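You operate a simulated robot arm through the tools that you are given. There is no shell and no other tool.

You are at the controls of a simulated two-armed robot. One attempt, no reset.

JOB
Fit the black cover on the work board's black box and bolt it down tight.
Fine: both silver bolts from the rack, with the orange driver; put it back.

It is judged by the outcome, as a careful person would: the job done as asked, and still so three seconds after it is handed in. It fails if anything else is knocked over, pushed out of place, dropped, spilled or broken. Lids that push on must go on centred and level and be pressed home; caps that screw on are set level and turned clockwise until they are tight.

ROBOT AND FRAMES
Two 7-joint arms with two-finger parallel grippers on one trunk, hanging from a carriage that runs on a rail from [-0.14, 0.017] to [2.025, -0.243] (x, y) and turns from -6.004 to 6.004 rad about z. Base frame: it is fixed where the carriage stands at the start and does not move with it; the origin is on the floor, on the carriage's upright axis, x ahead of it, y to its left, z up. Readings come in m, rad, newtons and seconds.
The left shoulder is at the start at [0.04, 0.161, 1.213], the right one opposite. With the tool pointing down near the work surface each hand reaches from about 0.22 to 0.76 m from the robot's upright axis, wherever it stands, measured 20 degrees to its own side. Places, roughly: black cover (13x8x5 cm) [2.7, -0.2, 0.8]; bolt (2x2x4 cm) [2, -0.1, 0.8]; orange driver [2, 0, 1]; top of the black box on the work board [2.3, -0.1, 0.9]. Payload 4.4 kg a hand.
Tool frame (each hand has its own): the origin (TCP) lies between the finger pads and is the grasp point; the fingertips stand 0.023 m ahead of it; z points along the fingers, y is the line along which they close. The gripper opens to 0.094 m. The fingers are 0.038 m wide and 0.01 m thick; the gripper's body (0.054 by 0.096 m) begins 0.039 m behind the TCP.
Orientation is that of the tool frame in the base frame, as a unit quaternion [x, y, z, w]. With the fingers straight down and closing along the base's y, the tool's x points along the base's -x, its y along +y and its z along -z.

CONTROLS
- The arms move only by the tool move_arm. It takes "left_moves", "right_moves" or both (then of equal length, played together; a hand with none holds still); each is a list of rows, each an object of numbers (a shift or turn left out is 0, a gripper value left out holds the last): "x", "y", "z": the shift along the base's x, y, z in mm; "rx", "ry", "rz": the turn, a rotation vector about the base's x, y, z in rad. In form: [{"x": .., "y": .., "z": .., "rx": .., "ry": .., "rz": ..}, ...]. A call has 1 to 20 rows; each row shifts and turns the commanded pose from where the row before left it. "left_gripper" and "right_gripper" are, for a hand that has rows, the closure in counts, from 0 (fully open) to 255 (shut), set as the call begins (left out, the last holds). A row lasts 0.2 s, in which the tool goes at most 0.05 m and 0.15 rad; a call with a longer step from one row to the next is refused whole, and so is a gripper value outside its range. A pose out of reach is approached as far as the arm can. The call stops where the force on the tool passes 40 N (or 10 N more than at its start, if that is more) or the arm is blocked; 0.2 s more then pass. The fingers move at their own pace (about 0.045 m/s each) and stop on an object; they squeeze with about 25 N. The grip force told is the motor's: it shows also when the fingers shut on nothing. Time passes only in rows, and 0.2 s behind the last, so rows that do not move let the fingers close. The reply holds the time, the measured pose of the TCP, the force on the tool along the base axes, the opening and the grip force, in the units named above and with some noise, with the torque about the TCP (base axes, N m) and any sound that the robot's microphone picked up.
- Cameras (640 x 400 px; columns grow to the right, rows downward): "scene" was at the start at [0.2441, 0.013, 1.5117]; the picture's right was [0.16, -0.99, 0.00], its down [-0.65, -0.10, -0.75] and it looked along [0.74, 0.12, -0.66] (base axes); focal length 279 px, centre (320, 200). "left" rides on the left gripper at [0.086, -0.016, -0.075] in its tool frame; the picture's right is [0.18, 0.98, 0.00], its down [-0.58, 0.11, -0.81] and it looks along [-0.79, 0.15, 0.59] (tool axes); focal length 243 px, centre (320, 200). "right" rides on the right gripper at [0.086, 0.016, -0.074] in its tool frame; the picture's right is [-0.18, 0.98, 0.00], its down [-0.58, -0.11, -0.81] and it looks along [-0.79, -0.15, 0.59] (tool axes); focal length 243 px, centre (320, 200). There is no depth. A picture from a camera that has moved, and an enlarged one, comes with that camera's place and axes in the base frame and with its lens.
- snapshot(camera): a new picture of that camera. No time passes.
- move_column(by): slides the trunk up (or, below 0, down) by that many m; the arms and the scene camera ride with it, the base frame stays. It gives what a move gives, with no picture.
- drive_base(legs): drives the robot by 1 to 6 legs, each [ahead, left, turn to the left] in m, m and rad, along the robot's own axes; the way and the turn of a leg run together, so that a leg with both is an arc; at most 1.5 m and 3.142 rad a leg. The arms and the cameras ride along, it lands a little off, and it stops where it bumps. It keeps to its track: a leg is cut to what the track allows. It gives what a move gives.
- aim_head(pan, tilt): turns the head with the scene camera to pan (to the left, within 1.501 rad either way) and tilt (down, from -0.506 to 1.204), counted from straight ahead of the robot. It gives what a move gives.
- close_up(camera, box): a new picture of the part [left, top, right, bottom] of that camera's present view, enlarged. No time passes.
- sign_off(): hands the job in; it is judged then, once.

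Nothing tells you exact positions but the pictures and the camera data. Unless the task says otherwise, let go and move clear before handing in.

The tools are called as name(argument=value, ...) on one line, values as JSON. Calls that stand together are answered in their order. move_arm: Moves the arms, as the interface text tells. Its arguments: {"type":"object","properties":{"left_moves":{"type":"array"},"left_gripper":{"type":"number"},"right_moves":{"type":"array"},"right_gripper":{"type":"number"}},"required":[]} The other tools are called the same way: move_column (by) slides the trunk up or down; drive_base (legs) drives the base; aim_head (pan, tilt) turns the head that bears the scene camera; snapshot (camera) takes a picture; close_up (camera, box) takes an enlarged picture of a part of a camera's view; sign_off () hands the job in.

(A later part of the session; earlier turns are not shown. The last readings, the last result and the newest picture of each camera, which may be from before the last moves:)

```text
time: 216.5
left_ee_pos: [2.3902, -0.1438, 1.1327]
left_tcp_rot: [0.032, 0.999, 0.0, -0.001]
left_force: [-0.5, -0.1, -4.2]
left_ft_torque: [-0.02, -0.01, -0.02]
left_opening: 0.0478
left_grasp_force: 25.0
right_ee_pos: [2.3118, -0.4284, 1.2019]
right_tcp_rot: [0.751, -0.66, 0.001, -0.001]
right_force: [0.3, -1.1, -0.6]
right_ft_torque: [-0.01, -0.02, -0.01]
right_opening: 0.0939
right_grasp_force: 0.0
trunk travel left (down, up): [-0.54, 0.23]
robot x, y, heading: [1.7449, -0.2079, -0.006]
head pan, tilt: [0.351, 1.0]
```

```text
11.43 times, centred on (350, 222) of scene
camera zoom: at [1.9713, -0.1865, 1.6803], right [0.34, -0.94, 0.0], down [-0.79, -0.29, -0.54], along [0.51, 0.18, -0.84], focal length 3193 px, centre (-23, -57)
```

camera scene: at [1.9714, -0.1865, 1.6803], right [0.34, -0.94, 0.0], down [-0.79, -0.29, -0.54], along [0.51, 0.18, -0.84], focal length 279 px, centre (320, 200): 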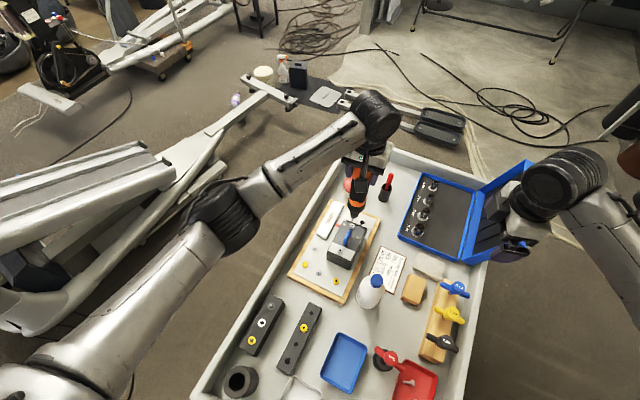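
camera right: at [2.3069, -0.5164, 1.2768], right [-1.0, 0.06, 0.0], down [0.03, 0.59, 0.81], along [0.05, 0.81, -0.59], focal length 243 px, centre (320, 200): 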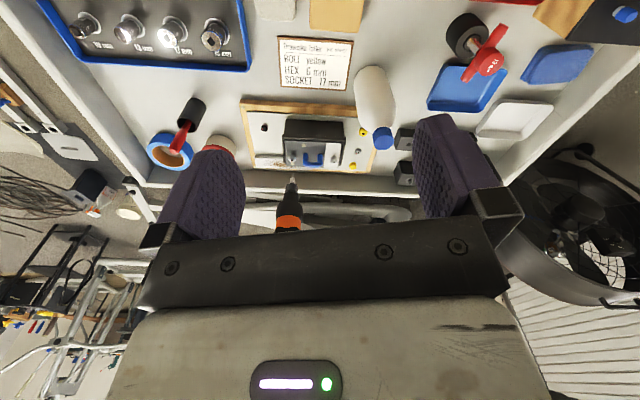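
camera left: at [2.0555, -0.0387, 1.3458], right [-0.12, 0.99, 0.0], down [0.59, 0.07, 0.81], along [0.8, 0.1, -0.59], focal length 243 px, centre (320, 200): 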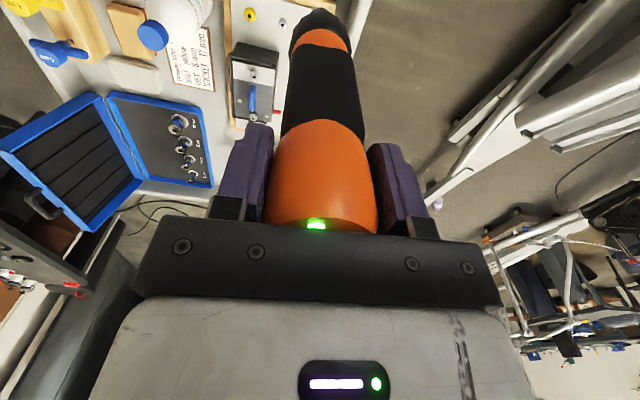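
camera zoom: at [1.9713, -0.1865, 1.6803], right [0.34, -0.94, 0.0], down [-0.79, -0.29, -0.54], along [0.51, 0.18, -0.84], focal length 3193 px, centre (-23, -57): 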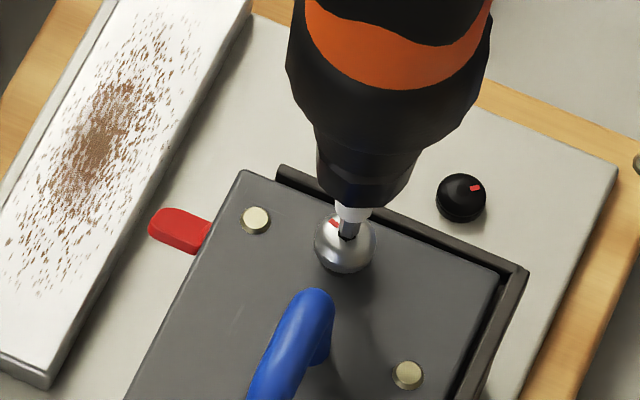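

The bit is at the socket. Press gently into it.

move_arm(left_moves=[{"z": -2}, {"z": -1}, {}])

move_arm(left_moves=[{"z": -1}, {"z": -1}, {}])

close_up(camera="right", box=[275, 140, 315, 180])

```text
time: 217.3
left_ee_pos: [2.3885, -0.1423, 1.1286]
left_tcp_rot: [0.031, 1.0, 0.001, 0.0]
left_force: [-0.1, 0.3, -4.2]
left_ft_torque: [0.01, -0.02, 0.02]
left_opening: 0.0477
left_grasp_force: 25.1
right_ee_pos: [2.311, -0.4285, 1.2032]
right_tcp_rot: [0.752, -0.66, 0.001, 0.0]
right_force: [-0.7, -0.5, 0.4]
right_ft_torque: [0.02, 0.01, 0.03]
right_opening: 0.094
right_grasp_force: 0.1
trunk travel left (down, up): [-0.54, 0.23]
robot x, y, heading: [1.7446, -0.2085, -0.004]
head pan, tilt: [0.351, 1.0]
```

```text
time: 218.1
left_ee_pos: [2.3896, -0.1432, 1.1274]
left_tcp_rot: [0.031, 1.0, 0.0, 0.0]
left_force: [0.1, -0.1, -3.8]
left_ft_torque: [0.01, -0.03, 0.02]
left_opening: 0.0478
left_grasp_force: 25.1
right_ee_pos: [2.3111, -0.427, 1.2014]
right_tcp_rot: [0.751, -0.66, 0.001, 0.0]
right_force: [0.7, 0.5, -0.1]
right_ft_torque: [0.0, -0.01, -0.02]
right_opening: 0.094
right_grasp_force: 0.0
trunk travel left (down, up): [-0.54, 0.23]
robot x, y, heading: [1.7466, -0.2087, -0.0]
head pan, tilt: [0.351, 1.0]
```

```text
10.00 times, centred on (295, 160) of right
camera zoom: at [2.3067, -0.5165, 1.2767], right [-1.0, 0.06, 0.0], down [0.03, 0.59, 0.81], along [0.05, 0.81, -0.59], focal length 2426 px, centre (570, 600)
```

zoom: 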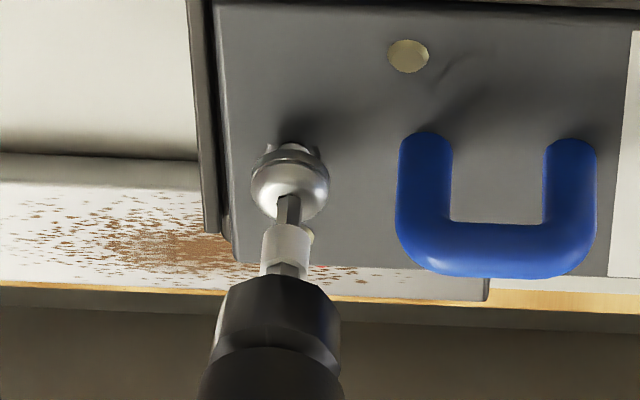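

move_arm(left_moves=[{"z": -1.5}, {"z": -1.5}, {}])

move_arm(left_moves=[{"z": -1.5}, {"z": -1.5}, {}])

close_up(camera="right", box=[275, 140, 315, 180])

close_up(camera="left", box=[240, 100, 400, 240])

```text
time: 218.9
left_ee_pos: [2.3884, -0.1426, 1.1249]
left_tcp_rot: [0.032, 0.999, -0.001, 0.0]
left_force: [0.1, 0.4, -0.1]
left_ft_torque: [-0.04, 0.0, -0.01]
left_opening: 0.0479
left_grasp_force: 25.2
right_ee_pos: [2.312, -0.4271, 1.2023]
right_tcp_rot: [0.751, -0.66, 0.001, -0.001]
right_force: [0.4, -0.2, 0.7]
right_ft_torque: [-0.01, 0.01, 0.03]
right_opening: 0.0941
right_grasp_force: 0.1
trunk travel left (down, up): [-0.54, 0.23]
robot x, y, heading: [1.7418, -0.2072, -0.008]
head pan, tilt: [0.351, 1.0]
```

```text
time: 219.7
left_ee_pos: [2.3907, -0.1436, 1.1234]
left_tcp_rot: [0.031, 1.0, 0.0, 0.0]
left_force: [1.4, -2.6, -0.2]
left_ft_torque: [-0.57, -0.24, -0.05]
left_opening: 0.0475
left_grasp_force: 25.2
right_ee_pos: [2.3124, -0.4288, 1.203]
right_tcp_rot: [0.751, -0.66, 0.002, -0.001]
right_force: [0.5, 0.1, 0.7]
right_ft_torque: [0.0, 0.01, 0.02]
right_opening: 0.0938
right_grasp_force: 0.1
trunk travel left (down, up): [-0.54, 0.23]
robot x, y, heading: [1.7431, -0.2084, -0.004]
head pan, tilt: [0.351, 1.0]
```

```text
10.00 times, centred on (295, 160) of right
camera zoom: at [2.3071, -0.5168, 1.2771], right [-1.0, 0.06, 0.0], down [0.03, 0.59, 0.81], along [0.05, 0.8, -0.59], focal length 2426 px, centre (570, 600)
```

zoom: 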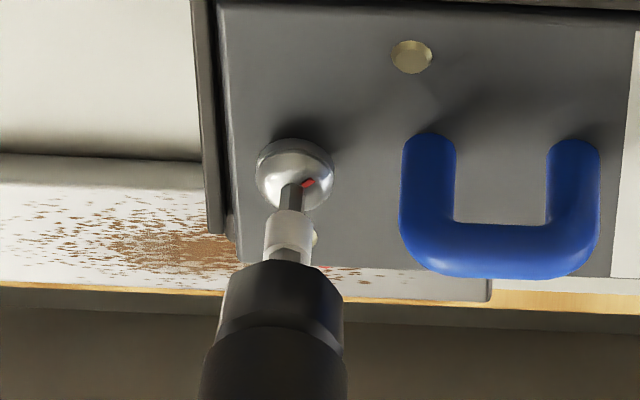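

```text
2.86 times, centred on (320, 170) of left
camera zoom: at [2.3015, -0.1536, 1.1968], right [-0.12, 0.99, 0.0], down [0.59, 0.07, 0.81], along [0.8, 0.1, -0.59], focal length 693 px, centre (320, 286)
```

zoom: 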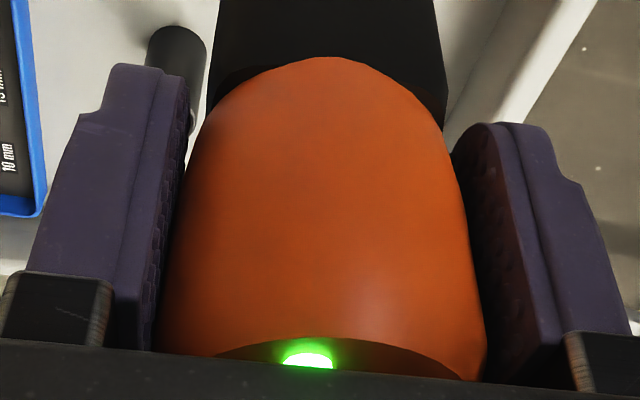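

The bolt turned and sank as I pressed: the driver runs when pushed. I keep following it down.

move_arm(left_moves=[{"z": -1}, {}, {"z": -1}, {}, {}])

close_up(camera="right", box=[275, 140, 315, 180])

```text
time: 220.9
left_ee_pos: [2.3889, -0.1434, 1.1203]
left_tcp_rot: [0.031, 1.0, 0.0, 0.0]
left_force: [1.1, -1.8, 0.3]
left_ft_torque: [-0.44, -0.11, 0.0]
left_opening: 0.0478
left_grasp_force: 25.7
right_ee_pos: [2.3118, -0.4277, 1.2014]
right_tcp_rot: [0.751, -0.66, 0.0, 0.0]
right_force: [0.9, 0.4, -0.3]
right_ft_torque: [0.02, -0.04, 0.02]
right_opening: 0.0941
right_grasp_force: 0.1
trunk travel left (down, up): [-0.54, 0.23]
robot x, y, heading: [1.7469, -0.2071, 0.001]
head pan, tilt: [0.351, 1.0]
```

```text
10.00 times, centred on (295, 160) of right
camera zoom: at [2.3071, -0.5167, 1.277], right [-1.0, 0.06, 0.0], down [0.03, 0.59, 0.81], along [0.05, 0.81, -0.59], focal length 2426 px, centre (570, 600)
```

zoom: 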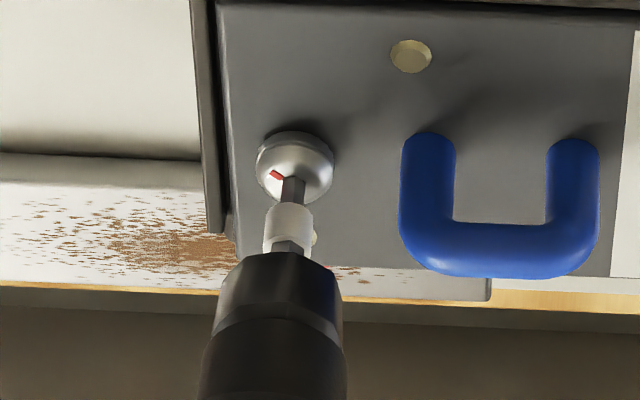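

move_arm(left_moves=[{"z": -1}, {}, {"z": -1}, {}, {}])

close_up(camera="right", box=[275, 140, 315, 180])

move_arm(left_moves=[{"z": -1}, {}, {}, {}])

close_up(camera="right", box=[275, 140, 315, 180])

```text
time: 222.1
left_ee_pos: [2.3905, -0.1438, 1.1177]
left_tcp_rot: [0.032, 1.0, -0.001, 0.0]
left_force: [-0.9, -1.0, 0.8]
left_ft_torque: [-0.29, 0.21, 0.02]
left_opening: 0.0478
left_grasp_force: 24.9
right_ee_pos: [2.3135, -0.4284, 1.2019]
right_tcp_rot: [0.751, -0.66, 0.001, -0.001]
right_force: [0.3, -0.1, 0.1]
right_ft_torque: [0.01, 0.01, 0.01]
right_opening: 0.0938
right_grasp_force: 0.0
trunk travel left (down, up): [-0.54, 0.23]
robot x, y, heading: [1.7437, -0.2091, -0.006]
head pan, tilt: [0.351, 1.0]
```

```text
10.00 times, centred on (295, 160) of right
camera zoom: at [2.3069, -0.5166, 1.2769], right [-1.0, 0.06, 0.0], down [0.03, 0.59, 0.81], along [0.05, 0.81, -0.59], focal length 2426 px, centre (570, 600)
```

zoom: 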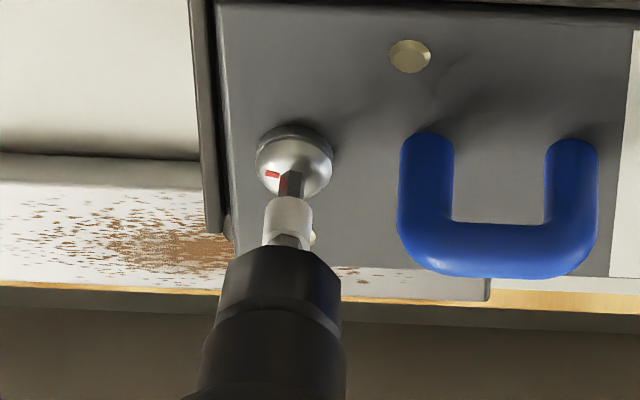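

```text
time: 223.1
left_ee_pos: [2.3897, -0.1439, 1.1165]
left_tcp_rot: [0.031, 1.0, 0.0, 0.0]
left_force: [-1.2, -1.4, 1.5]
left_ft_torque: [-0.2, 0.29, -0.01]
left_opening: 0.0475
left_grasp_force: 24.6
right_ee_pos: [2.3126, -0.4279, 1.2022]
right_tcp_rot: [0.751, -0.66, 0.001, -0.002]
right_force: [0.0, -0.5, 0.5]
right_ft_torque: [-0.03, -0.02, -0.03]
right_opening: 0.0939
right_grasp_force: 0.1
trunk travel left (down, up): [-0.54, 0.23]
robot x, y, heading: [1.7442, -0.2059, -0.005]
head pan, tilt: [0.351, 1.0]
```

```text
10.00 times, centred on (295, 160) of right
camera zoom: at [2.3069, -0.5165, 1.2769], right [-1.0, 0.06, 0.0], down [0.03, 0.59, 0.81], along [0.05, 0.81, -0.59], focal length 2426 px, centre (570, 600)
```

zoom: 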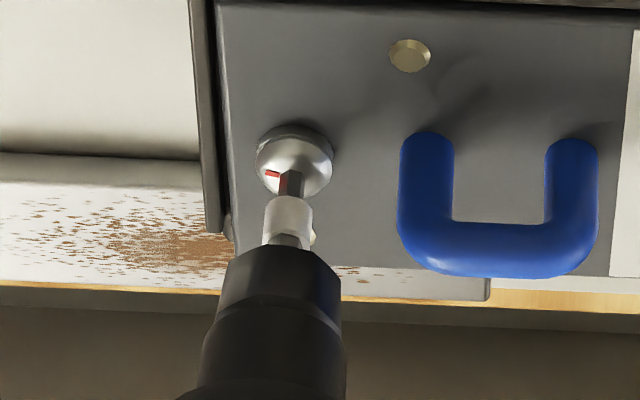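

close_up(camera="left", box=[280, 200, 360, 240])

move_arm(left_moves=[{"z": -1}, {}, {"z": -1}, {}, {}])

close_up(camera="right", box=[275, 140, 315, 180])

close_up(camera="left", box=[280, 200, 360, 240])

```text
8.00 times, centred on (320, 220) of left
camera zoom: at [2.3018, -0.1541, 1.1916], right [-0.12, 0.99, 0.0], down [0.59, 0.07, 0.81], along [0.8, 0.1, -0.59], focal length 1941 px, centre (320, 40)
```

zoom: 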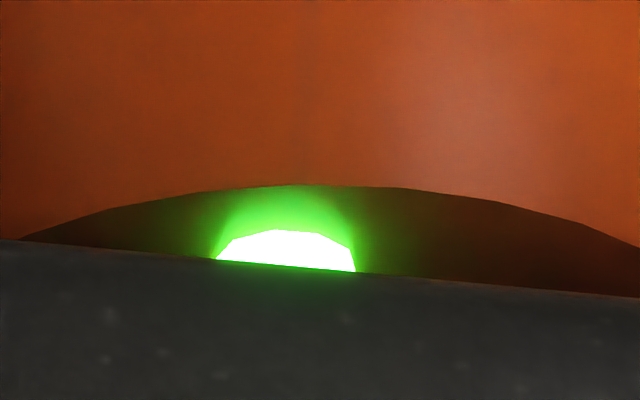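

```text
time: 224.3
left_ee_pos: [2.3903, -0.1444, 1.1154]
left_tcp_rot: [0.031, 1.0, 0.0, 0.001]
left_force: [-0.8, 0.3, 2.6]
left_ft_torque: [0.06, 0.24, -0.02]
left_opening: 0.0476
left_grasp_force: 25.3
right_ee_pos: [2.3119, -0.4277, 1.2029]
right_tcp_rot: [0.751, -0.66, 0.001, -0.001]
right_force: [-0.8, 0.6, -0.2]
right_ft_torque: [0.01, 0.03, -0.02]
right_opening: 0.0936
right_grasp_force: 0.0
trunk travel left (down, up): [-0.54, 0.23]
robot x, y, heading: [1.7504, -0.2063, -0.005]
head pan, tilt: [0.351, 1.0]
```

```text
10.00 times, centred on (295, 160) of right
camera zoom: at [2.3071, -0.5163, 1.2769], right [-1.0, 0.06, 0.0], down [0.03, 0.59, 0.81], along [0.05, 0.81, -0.59], focal length 2426 px, centre (570, 600)
```

zoom: 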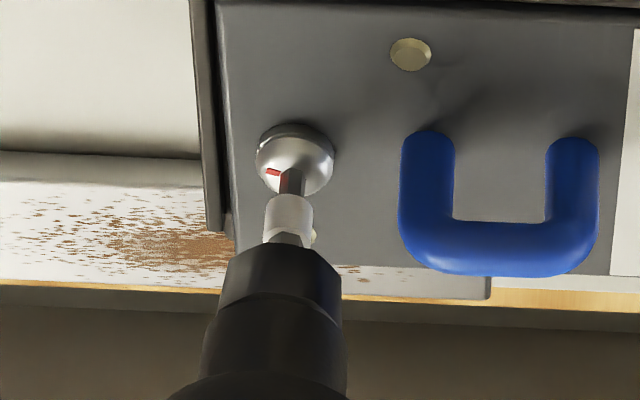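

```text
8.00 times, centred on (320, 220) of left
camera zoom: at [2.3018, -0.1543, 1.19], right [-0.12, 0.99, 0.0], down [0.59, 0.07, 0.81], along [0.8, 0.1, -0.59], focal length 1941 px, centre (320, 40)
```

zoom: 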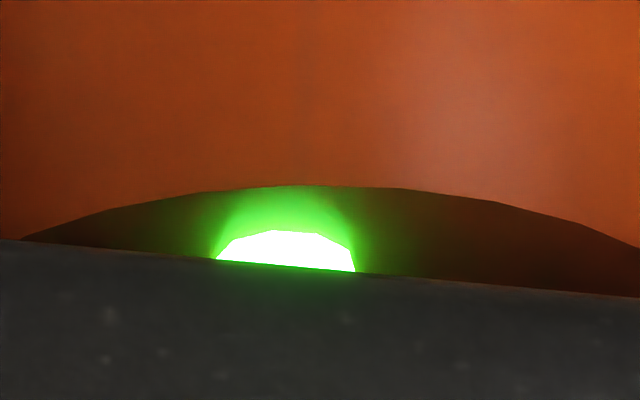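

move_arm(left_moves=[{"z": -1.5}, {}, {"z": -1.5}, {}, {}, {}])

close_up(camera="right", box=[275, 140, 315, 180])

close_up(camera="scene", box=[335, 205, 365, 240])

```text
time: 225.7
left_ee_pos: [2.3903, -0.1428, 1.1121]
left_tcp_rot: [0.032, 0.999, 0.0, -0.001]
left_force: [-2.2, 1.9, 6.0]
left_ft_torque: [0.14, 0.49, -0.02]
left_opening: 0.0478
left_grasp_force: 25.2
right_ee_pos: [2.3121, -0.4277, 1.2018]
right_tcp_rot: [0.752, -0.66, 0.001, -0.001]
right_force: [0.1, -0.8, 0.1]
right_ft_torque: [0.06, -0.01, 0.01]
right_opening: 0.094
right_grasp_force: 0.0
trunk travel left (down, up): [-0.54, 0.23]
robot x, y, heading: [1.7418, -0.2054, -0.005]
head pan, tilt: [0.351, 1.0]
```

```text
10.00 times, centred on (295, 160) of right
camera zoom: at [2.3071, -0.5163, 1.2769], right [-1.0, 0.06, 0.0], down [0.03, 0.59, 0.81], along [0.05, 0.81, -0.59], focal length 2426 px, centre (570, 600)
```

zoom: 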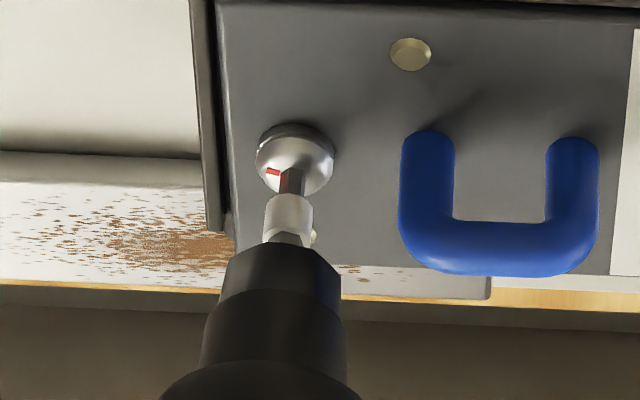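

```text
11.43 times, centred on (350, 222) of scene
camera zoom: at [1.9715, -0.1864, 1.6804], right [0.34, -0.94, 0.0], down [-0.79, -0.29, -0.54], along [0.51, 0.18, -0.84], focal length 3193 px, centre (-23, -57)
```

zoom: 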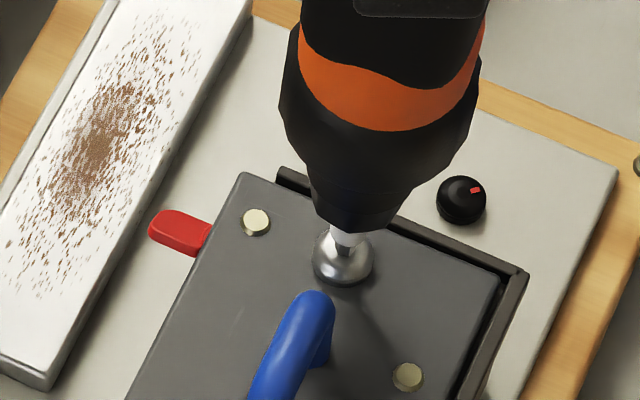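

Bolt 1 has stopped turning with its head on the cover – tight. I lift off and verify.

move_arm(left_moves=[{"z": 5}, {"z": 15}, {"z": 20}, {}])

close_up(camera="right", box=[270, 130, 340, 190])

close_up(camera="scene", box=[320, 190, 390, 260])

close_up(camera="left", box=[240, 100, 400, 240])

```text
time: 226.7
left_ee_pos: [2.39, -0.1454, 1.1528]
left_tcp_rot: [0.032, 0.999, 0.0, -0.001]
left_force: [0.1, -0.2, -4.2]
left_ft_torque: [0.0, 0.02, -0.01]
left_opening: 0.0476
left_grasp_force: 24.9
right_ee_pos: [2.3121, -0.428, 1.2017]
right_tcp_rot: [0.751, -0.66, 0.001, 0.0]
right_force: [-0.7, 0.9, -1.0]
right_ft_torque: [0.04, -0.03, -0.02]
right_opening: 0.0941
right_grasp_force: 0.0
trunk travel left (down, up): [-0.54, 0.23]
robot x, y, heading: [1.7437, -0.2106, -0.005]
head pan, tilt: [0.351, 1.0]
```

```text
6.67 times, centred on (305, 160) of right
camera zoom: at [2.3066, -0.5164, 1.2766], right [-1.0, 0.06, 0.0], down [0.03, 0.59, 0.81], along [0.05, 0.81, -0.59], focal length 1618 px, centre (420, 467)
```

zoom: 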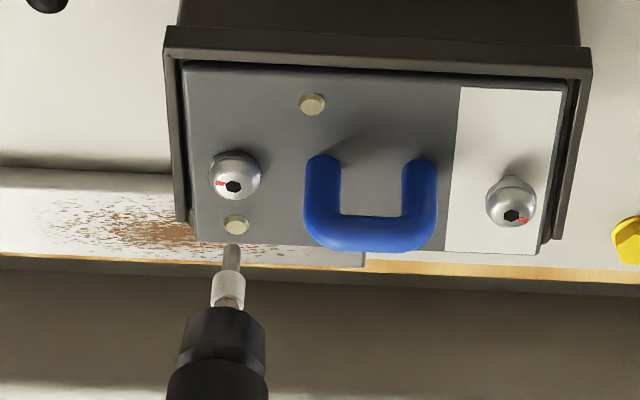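

```text
5.71 times, centred on (355, 225) of scene
camera zoom: at [1.9712, -0.1865, 1.6802], right [0.34, -0.94, 0.0], down [-0.79, -0.29, -0.54], along [0.51, 0.18, -0.84], focal length 1596 px, centre (120, 57)
```

zoom: 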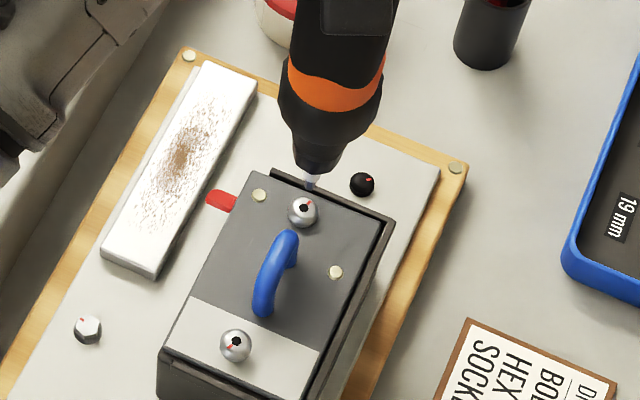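

```text
2.86 times, centred on (320, 170) of left
camera zoom: at [2.3006, -0.155, 1.2271], right [-0.12, 0.99, 0.0], down [0.59, 0.07, 0.81], along [0.8, 0.1, -0.59], focal length 693 px, centre (320, 286)
```

zoom: 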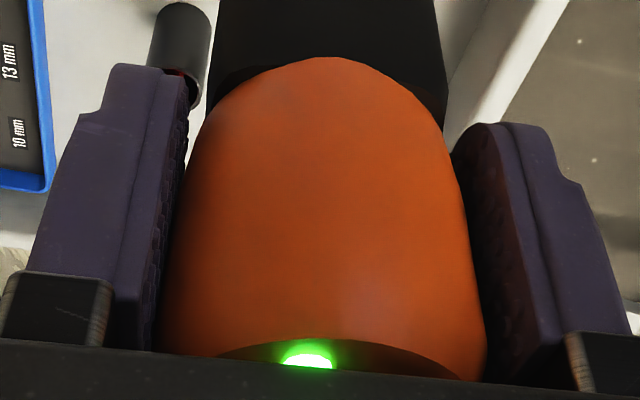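

Bolt 1 is seated. Now move over bolt 2 (-91.8, +10.9 mm), clearing the handle.

move_arm(left_moves=[{"z": 30}, {"x": -30.6, "y": 3.6}, {"x": -30.6, "y": 3.6}, {"x": -30.6, "y": 3.7}, {"z": -20}, {"z": -8}, {}])

close_up(camera="right", box=[300, 140, 360, 190])

close_up(camera="scene", box=[315, 205, 365, 255])

```text
time: 228.3
left_ee_pos: [2.2982, -0.1335, 1.1537]
left_tcp_rot: [0.031, 1.0, 0.0, 0.0]
left_force: [-0.5, 0.8, -4.6]
left_ft_torque: [0.01, -0.02, 0.01]
left_opening: 0.0476
left_grasp_force: 25.3
right_ee_pos: [2.311, -0.4284, 1.2027]
right_tcp_rot: [0.751, -0.66, 0.0, 0.0]
right_force: [0.1, 0.0, -0.6]
right_ft_torque: [0.0, 0.0, 0.01]
right_opening: 0.0939
right_grasp_force: 0.1
trunk travel left (down, up): [-0.54, 0.23]
robot x, y, heading: [1.742, -0.2084, -0.003]
head pan, tilt: [0.351, 1.0]
```

```text
8.00 times, centred on (330, 165) of right
camera zoom: at [2.3067, -0.5165, 1.2768], right [-1.0, 0.06, 0.0], down [0.03, 0.59, 0.81], along [0.05, 0.81, -0.59], focal length 1941 px, centre (240, 480)
```

zoom: 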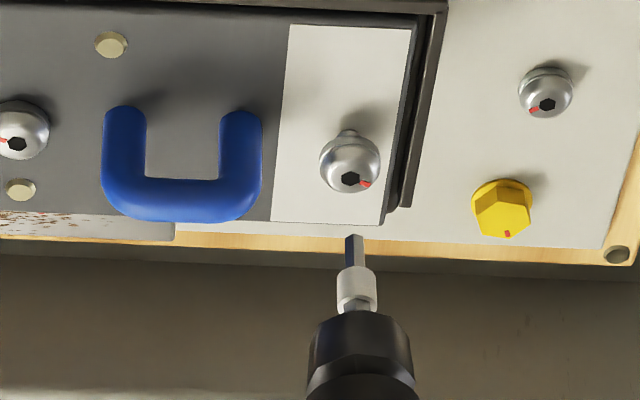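

```text
8.00 times, centred on (340, 230) of scene
camera zoom: at [1.9713, -0.1865, 1.6803], right [0.34, -0.94, 0.0], down [-0.79, -0.29, -0.54], along [0.51, 0.18, -0.84], focal length 2235 px, centre (160, -40)
```

zoom: 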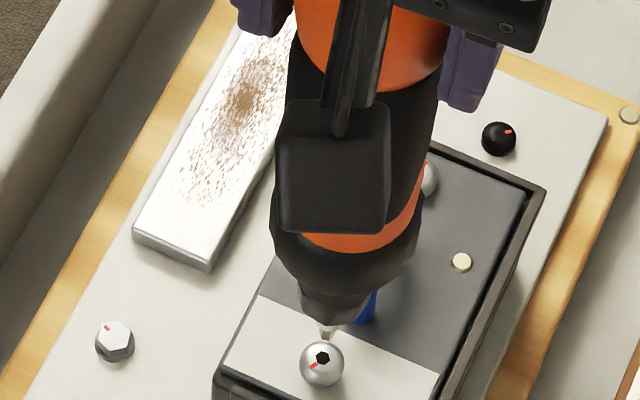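

move_arm(left_moves=[{"x": 1.0, "y": 0.7, "z": -8}, {"z": -7}, {}])

close_up(camera="right", box=[310, 140, 350, 180])

close_up(camera="scene", box=[325, 230, 355, 255])

```text
time: 229.1
left_ee_pos: [2.2986, -0.1329, 1.1381]
left_tcp_rot: [0.031, 1.0, 0.001, 0.0]
left_force: [0.1, 0.8, -4.0]
left_ft_torque: [-0.02, 0.01, 0.02]
left_opening: 0.0478
left_grasp_force: 25.4
right_ee_pos: [2.3112, -0.4274, 1.2017]
right_tcp_rot: [0.751, -0.66, 0.0, 0.0]
right_force: [-1.0, -0.3, 0.6]
right_ft_torque: [0.0, 0.05, -0.02]
right_opening: 0.094
right_grasp_force: 0.0
trunk travel left (down, up): [-0.54, 0.23]
robot x, y, heading: [1.7414, -0.2074, -0.002]
head pan, tilt: [0.351, 1.0]
```

```text
10.00 times, centred on (330, 160) of right
camera zoom: at [2.3067, -0.5165, 1.2768], right [-1.0, 0.06, 0.0], down [0.03, 0.59, 0.81], along [0.05, 0.81, -0.59], focal length 2426 px, centre (220, 600)
```

zoom: 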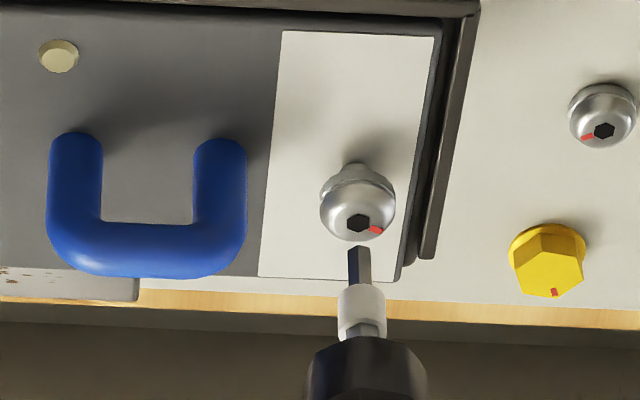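

```text
16.00 times, centred on (340, 242) of scene
camera zoom: at [1.9713, -0.1865, 1.6803], right [0.34, -0.94, 0.0], down [-0.79, -0.29, -0.54], along [0.51, 0.18, -0.84], focal length 4470 px, centre (0, -480)
```

zoom: 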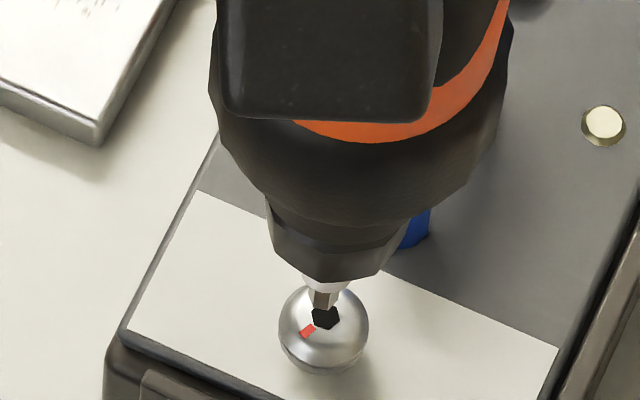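

Aligned within a millimetre. Lower into the socket and let it run.

move_arm(left_moves=[{"y": -0.5, "z": -3}, {"z": -2}, {"z": -2}, {}])

move_arm(left_moves=[{"z": -1.5}, {"z": -1.5}, {"z": -1}, {}])

close_up(camera="right", box=[310, 140, 350, 180])

```text
time: 230.1
left_ee_pos: [2.298, -0.1323, 1.1312]
left_tcp_rot: [0.031, 1.0, 0.0, -0.001]
left_force: [0.1, 1.2, -3.9]
left_ft_torque: [0.02, -0.01, 0.0]
left_opening: 0.0476
left_grasp_force: 24.8
right_ee_pos: [2.3105, -0.4275, 1.2025]
right_tcp_rot: [0.751, -0.661, 0.0, -0.001]
right_force: [0.4, 0.1, 0.3]
right_ft_torque: [0.0, -0.01, 0.01]
right_opening: 0.0938
right_grasp_force: 0.0
trunk travel left (down, up): [-0.54, 0.23]
robot x, y, heading: [1.742, -0.2083, -0.003]
head pan, tilt: [0.351, 1.0]
```

```text
time: 231.1
left_ee_pos: [2.2984, -0.1321, 1.1285]
left_tcp_rot: [0.032, 0.999, 0.0, 0.0]
left_force: [0.2, 0.2, -4.7]
left_ft_torque: [-0.03, 0.03, -0.02]
left_opening: 0.0478
left_grasp_force: 25.2
right_ee_pos: [2.3122, -0.4276, 1.2021]
right_tcp_rot: [0.751, -0.66, 0.0, -0.001]
right_force: [-0.1, 1.2, 0.7]
right_ft_torque: [0.01, -0.01, 0.01]
right_opening: 0.0941
right_grasp_force: 0.1
trunk travel left (down, up): [-0.54, 0.23]
robot x, y, heading: [1.7468, -0.2105, -0.007]
head pan, tilt: [0.351, 1.0]
```

```text
10.00 times, centred on (330, 160) of right
camera zoom: at [2.3067, -0.5165, 1.2767], right [-1.0, 0.06, 0.0], down [0.03, 0.59, 0.81], along [0.05, 0.81, -0.59], focal length 2426 px, centre (220, 600)
```

zoom: 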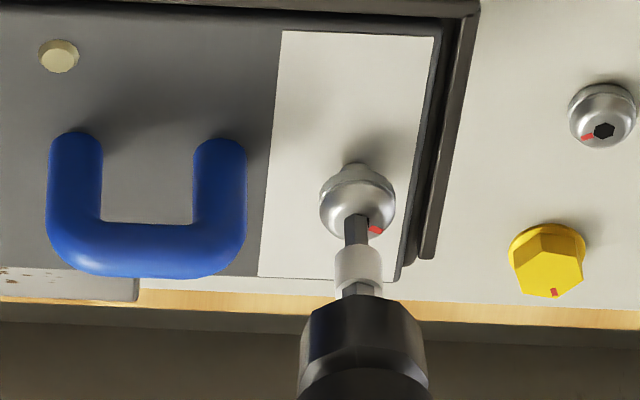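

move_arm(left_moves=[{"z": -1.5}, {"z": -1.5}, {"z": -1}, {}, {}])

close_up(camera="right", box=[310, 140, 350, 180])

move_arm(left_moves=[{"z": -1.5}, {}, {"z": -1.5}, {}, {}])

close_up(camera="right", box=[310, 140, 350, 180])

```text
time: 232.3
left_ee_pos: [2.2999, -0.1328, 1.1241]
left_tcp_rot: [0.032, 0.999, -0.002, -0.001]
left_force: [-3.5, -1.7, 1.0]
left_ft_torque: [-0.32, 0.77, -0.02]
left_opening: 0.0477
left_grasp_force: 25.2
right_ee_pos: [2.3119, -0.4283, 1.2012]
right_tcp_rot: [0.751, -0.66, 0.0, -0.001]
right_force: [1.1, 0.9, 0.1]
right_ft_torque: [0.0, 0.01, -0.03]
right_opening: 0.0942
right_grasp_force: 0.0
trunk travel left (down, up): [-0.54, 0.23]
robot x, y, heading: [1.7452, -0.2055, -0.005]
head pan, tilt: [0.351, 1.0]
```

```text
10.00 times, centred on (330, 160) of right
camera zoom: at [2.3065, -0.5166, 1.2767], right [-1.0, 0.06, 0.0], down [0.03, 0.59, 0.81], along [0.05, 0.81, -0.59], focal length 2426 px, centre (220, 600)
```

zoom: 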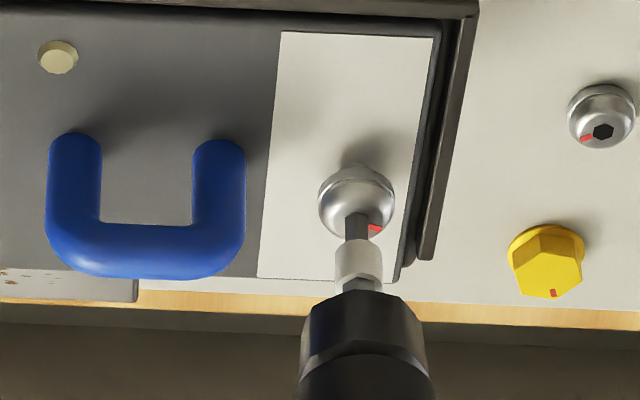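

```text
time: 233.5
left_ee_pos: [2.299, -0.1316, 1.1202]
left_tcp_rot: [0.031, 1.0, 0.0, 0.0]
left_force: [0.7, -2.2, -0.2]
left_ft_torque: [-0.53, 0.1, -0.01]
left_opening: 0.0474
left_grasp_force: 24.9
right_ee_pos: [2.3123, -0.4279, 1.2021]
right_tcp_rot: [0.752, -0.66, 0.0, -0.001]
right_force: [0.0, -0.4, 1.0]
right_ft_torque: [0.0, 0.01, 0.01]
right_opening: 0.094
right_grasp_force: 0.0
trunk travel left (down, up): [-0.54, 0.23]
robot x, y, heading: [1.7448, -0.21, -0.008]
head pan, tilt: [0.351, 1.0]
```

```text
10.00 times, centred on (330, 160) of right
camera zoom: at [2.307, -0.5168, 1.277], right [-1.0, 0.06, 0.0], down [0.03, 0.59, 0.81], along [0.05, 0.81, -0.59], focal length 2426 px, centre (220, 600)
```

zoom: 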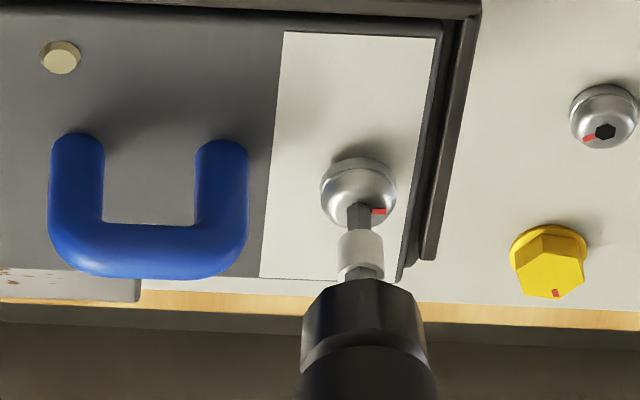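

move_arm(left_moves=[{"z": -1}, {}, {"z": -1}, {}, {}])

close_up(camera="right", box=[310, 140, 350, 180])

move_arm(left_moves=[{"z": -1}, {}, {"z": -1}, {}, {}])

close_up(camera="right", box=[310, 140, 350, 180])

move_arm(left_moves=[{"z": -1.5}, {}, {"z": -1.5}, {}, {}])

close_up(camera="right", box=[310, 140, 350, 180])

```text
time: 234.7
left_ee_pos: [2.2987, -0.1317, 1.1188]
left_tcp_rot: [0.032, 0.999, 0.0, 0.0]
left_force: [-0.5, -0.8, 0.4]
left_ft_torque: [-0.32, 0.19, -0.03]
left_opening: 0.0476
left_grasp_force: 25.1
right_ee_pos: [2.3116, -0.428, 1.2027]
right_tcp_rot: [0.751, -0.66, 0.001, 0.0]
right_force: [-0.1, -1.3, -0.3]
right_ft_torque: [-0.06, 0.0, -0.04]
right_opening: 0.0941
right_grasp_force: 0.1
trunk travel left (down, up): [-0.54, 0.23]
robot x, y, heading: [1.7444, -0.2074, -0.004]
head pan, tilt: [0.351, 1.0]
```

```text
10.00 times, centred on (330, 160) of right
camera zoom: at [2.3069, -0.5166, 1.2769], right [-1.0, 0.06, 0.0], down [0.03, 0.59, 0.81], along [0.05, 0.81, -0.59], focal length 2426 px, centre (220, 600)
```

zoom: 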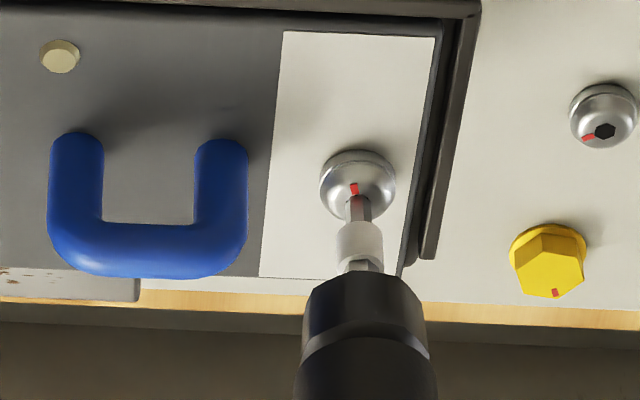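

```text
time: 235.9
left_ee_pos: [2.2991, -0.1321, 1.1178]
left_tcp_rot: [0.031, 1.0, 0.0, 0.0]
left_force: [-0.7, -1.0, -0.3]
left_ft_torque: [-0.31, 0.05, -0.02]
left_opening: 0.0477
left_grasp_force: 24.5
right_ee_pos: [2.3122, -0.428, 1.2029]
right_tcp_rot: [0.752, -0.66, 0.002, -0.002]
right_force: [-1.0, 1.2, -0.3]
right_ft_torque: [-0.02, -0.03, 0.01]
right_opening: 0.094
right_grasp_force: 0.1
trunk travel left (down, up): [-0.54, 0.23]
robot x, y, heading: [1.7424, -0.2099, -0.007]
head pan, tilt: [0.351, 1.0]
```

```text
10.00 times, centred on (330, 160) of right
camera zoom: at [2.307, -0.5166, 1.277], right [-1.0, 0.06, 0.0], down [0.03, 0.59, 0.81], along [0.05, 0.81, -0.59], focal length 2426 px, centre (220, 600)
```

zoom: 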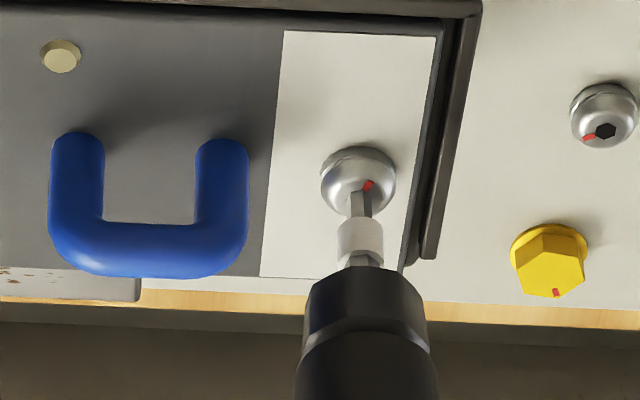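

```text
time: 237.1
left_ee_pos: [2.2994, -0.132, 1.1153]
left_tcp_rot: [0.032, 0.999, -0.001, 0.001]
left_force: [0.1, -2.4, 2.9]
left_ft_torque: [-0.44, 0.04, -0.03]
left_opening: 0.0476
left_grasp_force: 25.7
right_ee_pos: [2.3121, -0.4286, 1.2022]
right_tcp_rot: [0.751, -0.66, 0.001, -0.001]
right_force: [0.2, 0.1, 1.0]
right_ft_torque: [0.0, -0.04, 0.0]
right_opening: 0.094
right_grasp_force: 0.1
trunk travel left (down, up): [-0.54, 0.23]
robot x, y, heading: [1.7486, -0.2064, -0.006]
head pan, tilt: [0.351, 1.0]
```

```text
10.00 times, centred on (330, 160) of right
camera zoom: at [2.3072, -0.5167, 1.2771], right [-1.0, 0.06, 0.0], down [0.03, 0.59, 0.81], along [0.05, 0.81, -0.59], focal length 2426 px, centre (220, 600)
```

zoom: 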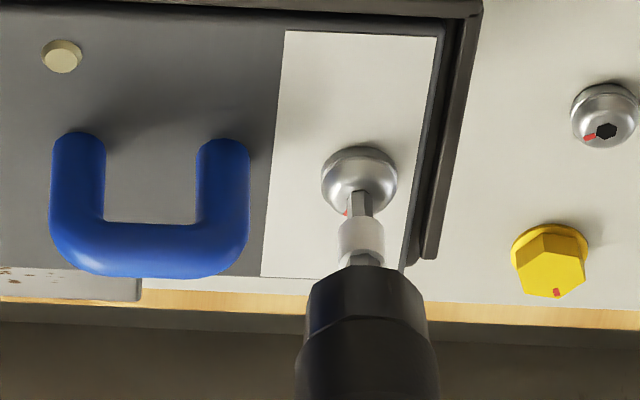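

Still turning; hold and watch.

move_arm(left_moves=[{}, {}, {}, {}, {}])

close_up(camera="right", box=[310, 140, 350, 180])

move_arm(left_moves=[{"z": -1}, {}, {"z": -1}, {}, {}])

close_up(camera="right", box=[310, 140, 350, 180])

move_arm(left_moves=[{"z": -1}, {}, {"z": -1}, {}, {}])

close_up(camera="right", box=[310, 140, 350, 180])

```text
time: 238.3
left_ee_pos: [2.2988, -0.1317, 1.1145]
left_tcp_rot: [0.031, 1.0, -0.001, 0.0]
left_force: [0.5, -1.9, 4.4]
left_ft_torque: [-0.48, 0.02, -0.01]
left_opening: 0.0477
left_grasp_force: 24.8
right_ee_pos: [2.3114, -0.4284, 1.2027]
right_tcp_rot: [0.751, -0.66, 0.001, -0.001]
right_force: [0.2, 0.1, 0.1]
right_ft_torque: [-0.05, 0.01, 0.01]
right_opening: 0.094
right_grasp_force: 0.1
trunk travel left (down, up): [-0.54, 0.23]
robot x, y, heading: [1.7419, -0.2102, -0.008]
head pan, tilt: [0.351, 1.0]
```

```text
10.00 times, centred on (330, 160) of right
camera zoom: at [2.3072, -0.5167, 1.2771], right [-1.0, 0.06, 0.0], down [0.03, 0.59, 0.81], along [0.05, 0.81, -0.59], focal length 2426 px, centre (220, 600)
```

zoom: 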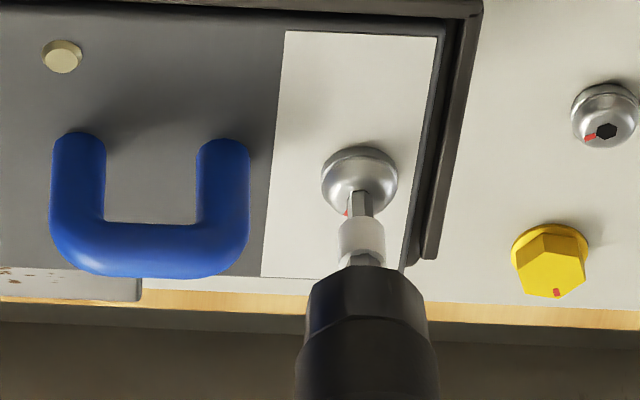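

```text
time: 239.5
left_ee_pos: [2.2996, -0.1322, 1.1121]
left_tcp_rot: [0.032, 0.999, 0.0, 0.0]
left_force: [-2.4, -1.5, 5.5]
left_ft_torque: [-0.34, 0.33, 0.02]
left_opening: 0.0476
left_grasp_force: 24.6
right_ee_pos: [2.3116, -0.4276, 1.2017]
right_tcp_rot: [0.751, -0.66, 0.0, -0.001]
right_force: [-0.3, 0.1, 0.4]
right_ft_torque: [-0.02, 0.0, 0.02]
right_opening: 0.094
right_grasp_force: 0.0
trunk travel left (down, up): [-0.54, 0.23]
robot x, y, heading: [1.7461, -0.2097, -0.005]
head pan, tilt: [0.351, 1.0]
```

```text
10.00 times, centred on (330, 160) of right
camera zoom: at [2.3071, -0.5166, 1.277], right [-1.0, 0.06, 0.0], down [0.03, 0.59, 0.81], along [0.05, 0.81, -0.59], focal length 2426 px, centre (220, 600)
```

zoom: 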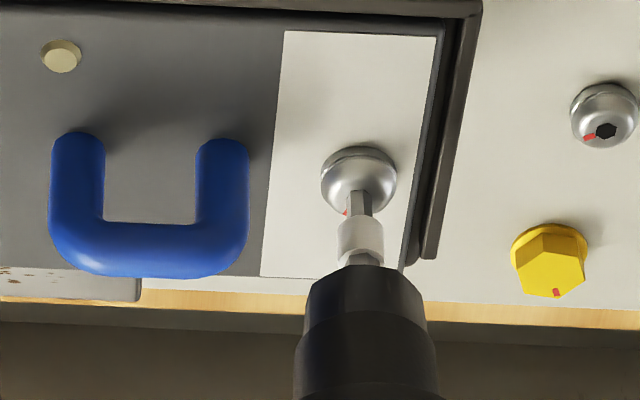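

```text
time: 240.7
left_ee_pos: [2.2998, -0.1328, 1.1104]
left_tcp_rot: [0.032, 1.0, 0.0, 0.001]
left_force: [-0.8, -1.5, 5.9]
left_ft_torque: [-0.34, 0.08, -0.01]
left_opening: 0.0477
left_grasp_force: 24.8
right_ee_pos: [2.313, -0.427, 1.2023]
right_tcp_rot: [0.751, -0.66, 0.002, -0.002]
right_force: [-0.5, 0.1, 0.3]
right_ft_torque: [-0.02, -0.01, -0.03]
right_opening: 0.0941
right_grasp_force: 0.1
trunk travel left (down, up): [-0.54, 0.23]
robot x, y, heading: [1.743, -0.21, -0.006]
head pan, tilt: [0.351, 1.0]
```

```text
10.00 times, centred on (330, 160) of right
camera zoom: at [2.3073, -0.5166, 1.2772], right [-1.0, 0.06, 0.0], down [0.03, 0.59, 0.81], along [0.05, 0.81, -0.59], focal length 2426 px, centre (220, 600)
```

zoom: 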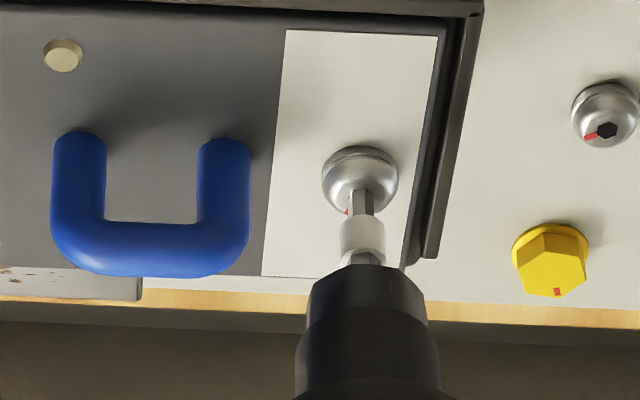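

Bolt 2 has stopped too. Lift off and re-check bolt 1, since the cover may have settled.

move_arm(left_moves=[{"z": 5}, {"z": 20}, {"z": 25}, {"z": 20}, {"x": 30.6, "y": -3.5}, {"x": 30.6, "y": -3.5}, {"x": 29.8, "y": -3.7}, {"z": -20}, {"z": -15}, {}])

close_up(camera="right", box=[270, 130, 340, 190])

close_up(camera="right", box=[275, 140, 315, 180])

close_up(camera="scene", box=[335, 205, 365, 240])

```text
time: 242.9
left_ee_pos: [2.3889, -0.1434, 1.1445]
left_tcp_rot: [0.032, 0.999, 0.0, 0.0]
left_force: [0.0, 0.3, -4.9]
left_ft_torque: [0.04, 0.01, 0.03]
left_opening: 0.0479
left_grasp_force: 24.6
right_ee_pos: [2.3116, -0.4275, 1.2025]
right_tcp_rot: [0.752, -0.66, 0.001, 0.0]
right_force: [0.0, 0.7, 0.3]
right_ft_torque: [-0.03, 0.04, 0.04]
right_opening: 0.094
right_grasp_force: 0.1
trunk travel left (down, up): [-0.54, 0.23]
robot x, y, heading: [1.7461, -0.2125, -0.006]
head pan, tilt: [0.351, 1.0]
```

```text
6.67 times, centred on (305, 160) of right
camera zoom: at [2.3067, -0.5164, 1.2767], right [-1.0, 0.06, 0.0], down [0.03, 0.59, 0.81], along [0.05, 0.81, -0.59], focal length 1618 px, centre (420, 467)
```

zoom: 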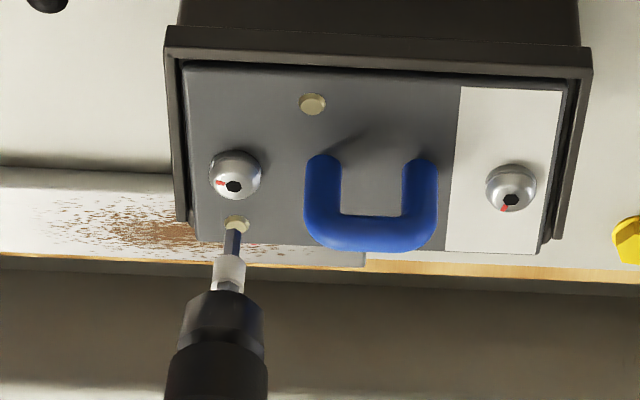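

```text
10.00 times, centred on (295, 160) of right
camera zoom: at [2.3067, -0.5164, 1.2767], right [-1.0, 0.06, 0.0], down [0.03, 0.59, 0.81], along [0.05, 0.81, -0.59], focal length 2426 px, centre (570, 600)
```

zoom: 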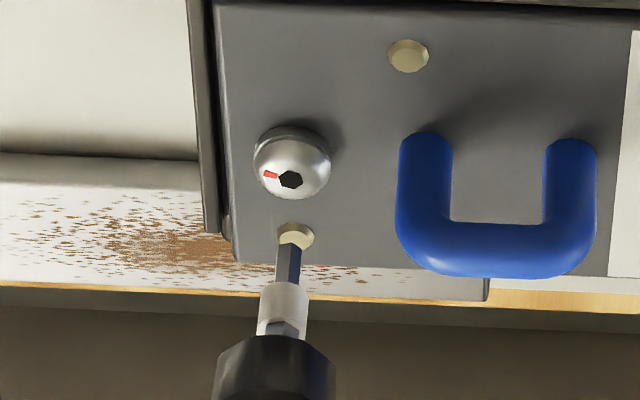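

```text
11.43 times, centred on (350, 222) of scene
camera zoom: at [1.9713, -0.1865, 1.6803], right [0.34, -0.94, 0.0], down [-0.79, -0.29, -0.54], along [0.51, 0.18, -0.84], focal length 3193 px, centre (-23, -57)
```

zoom: 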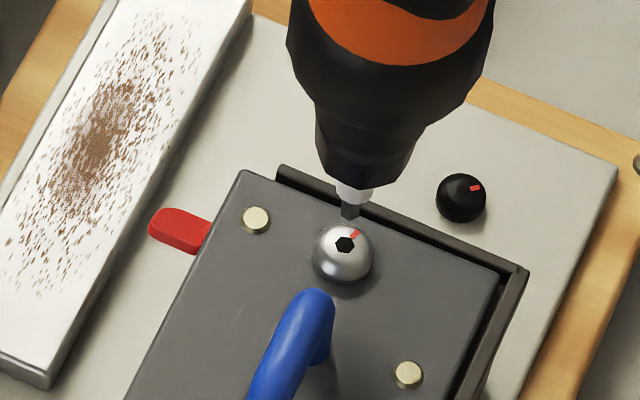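

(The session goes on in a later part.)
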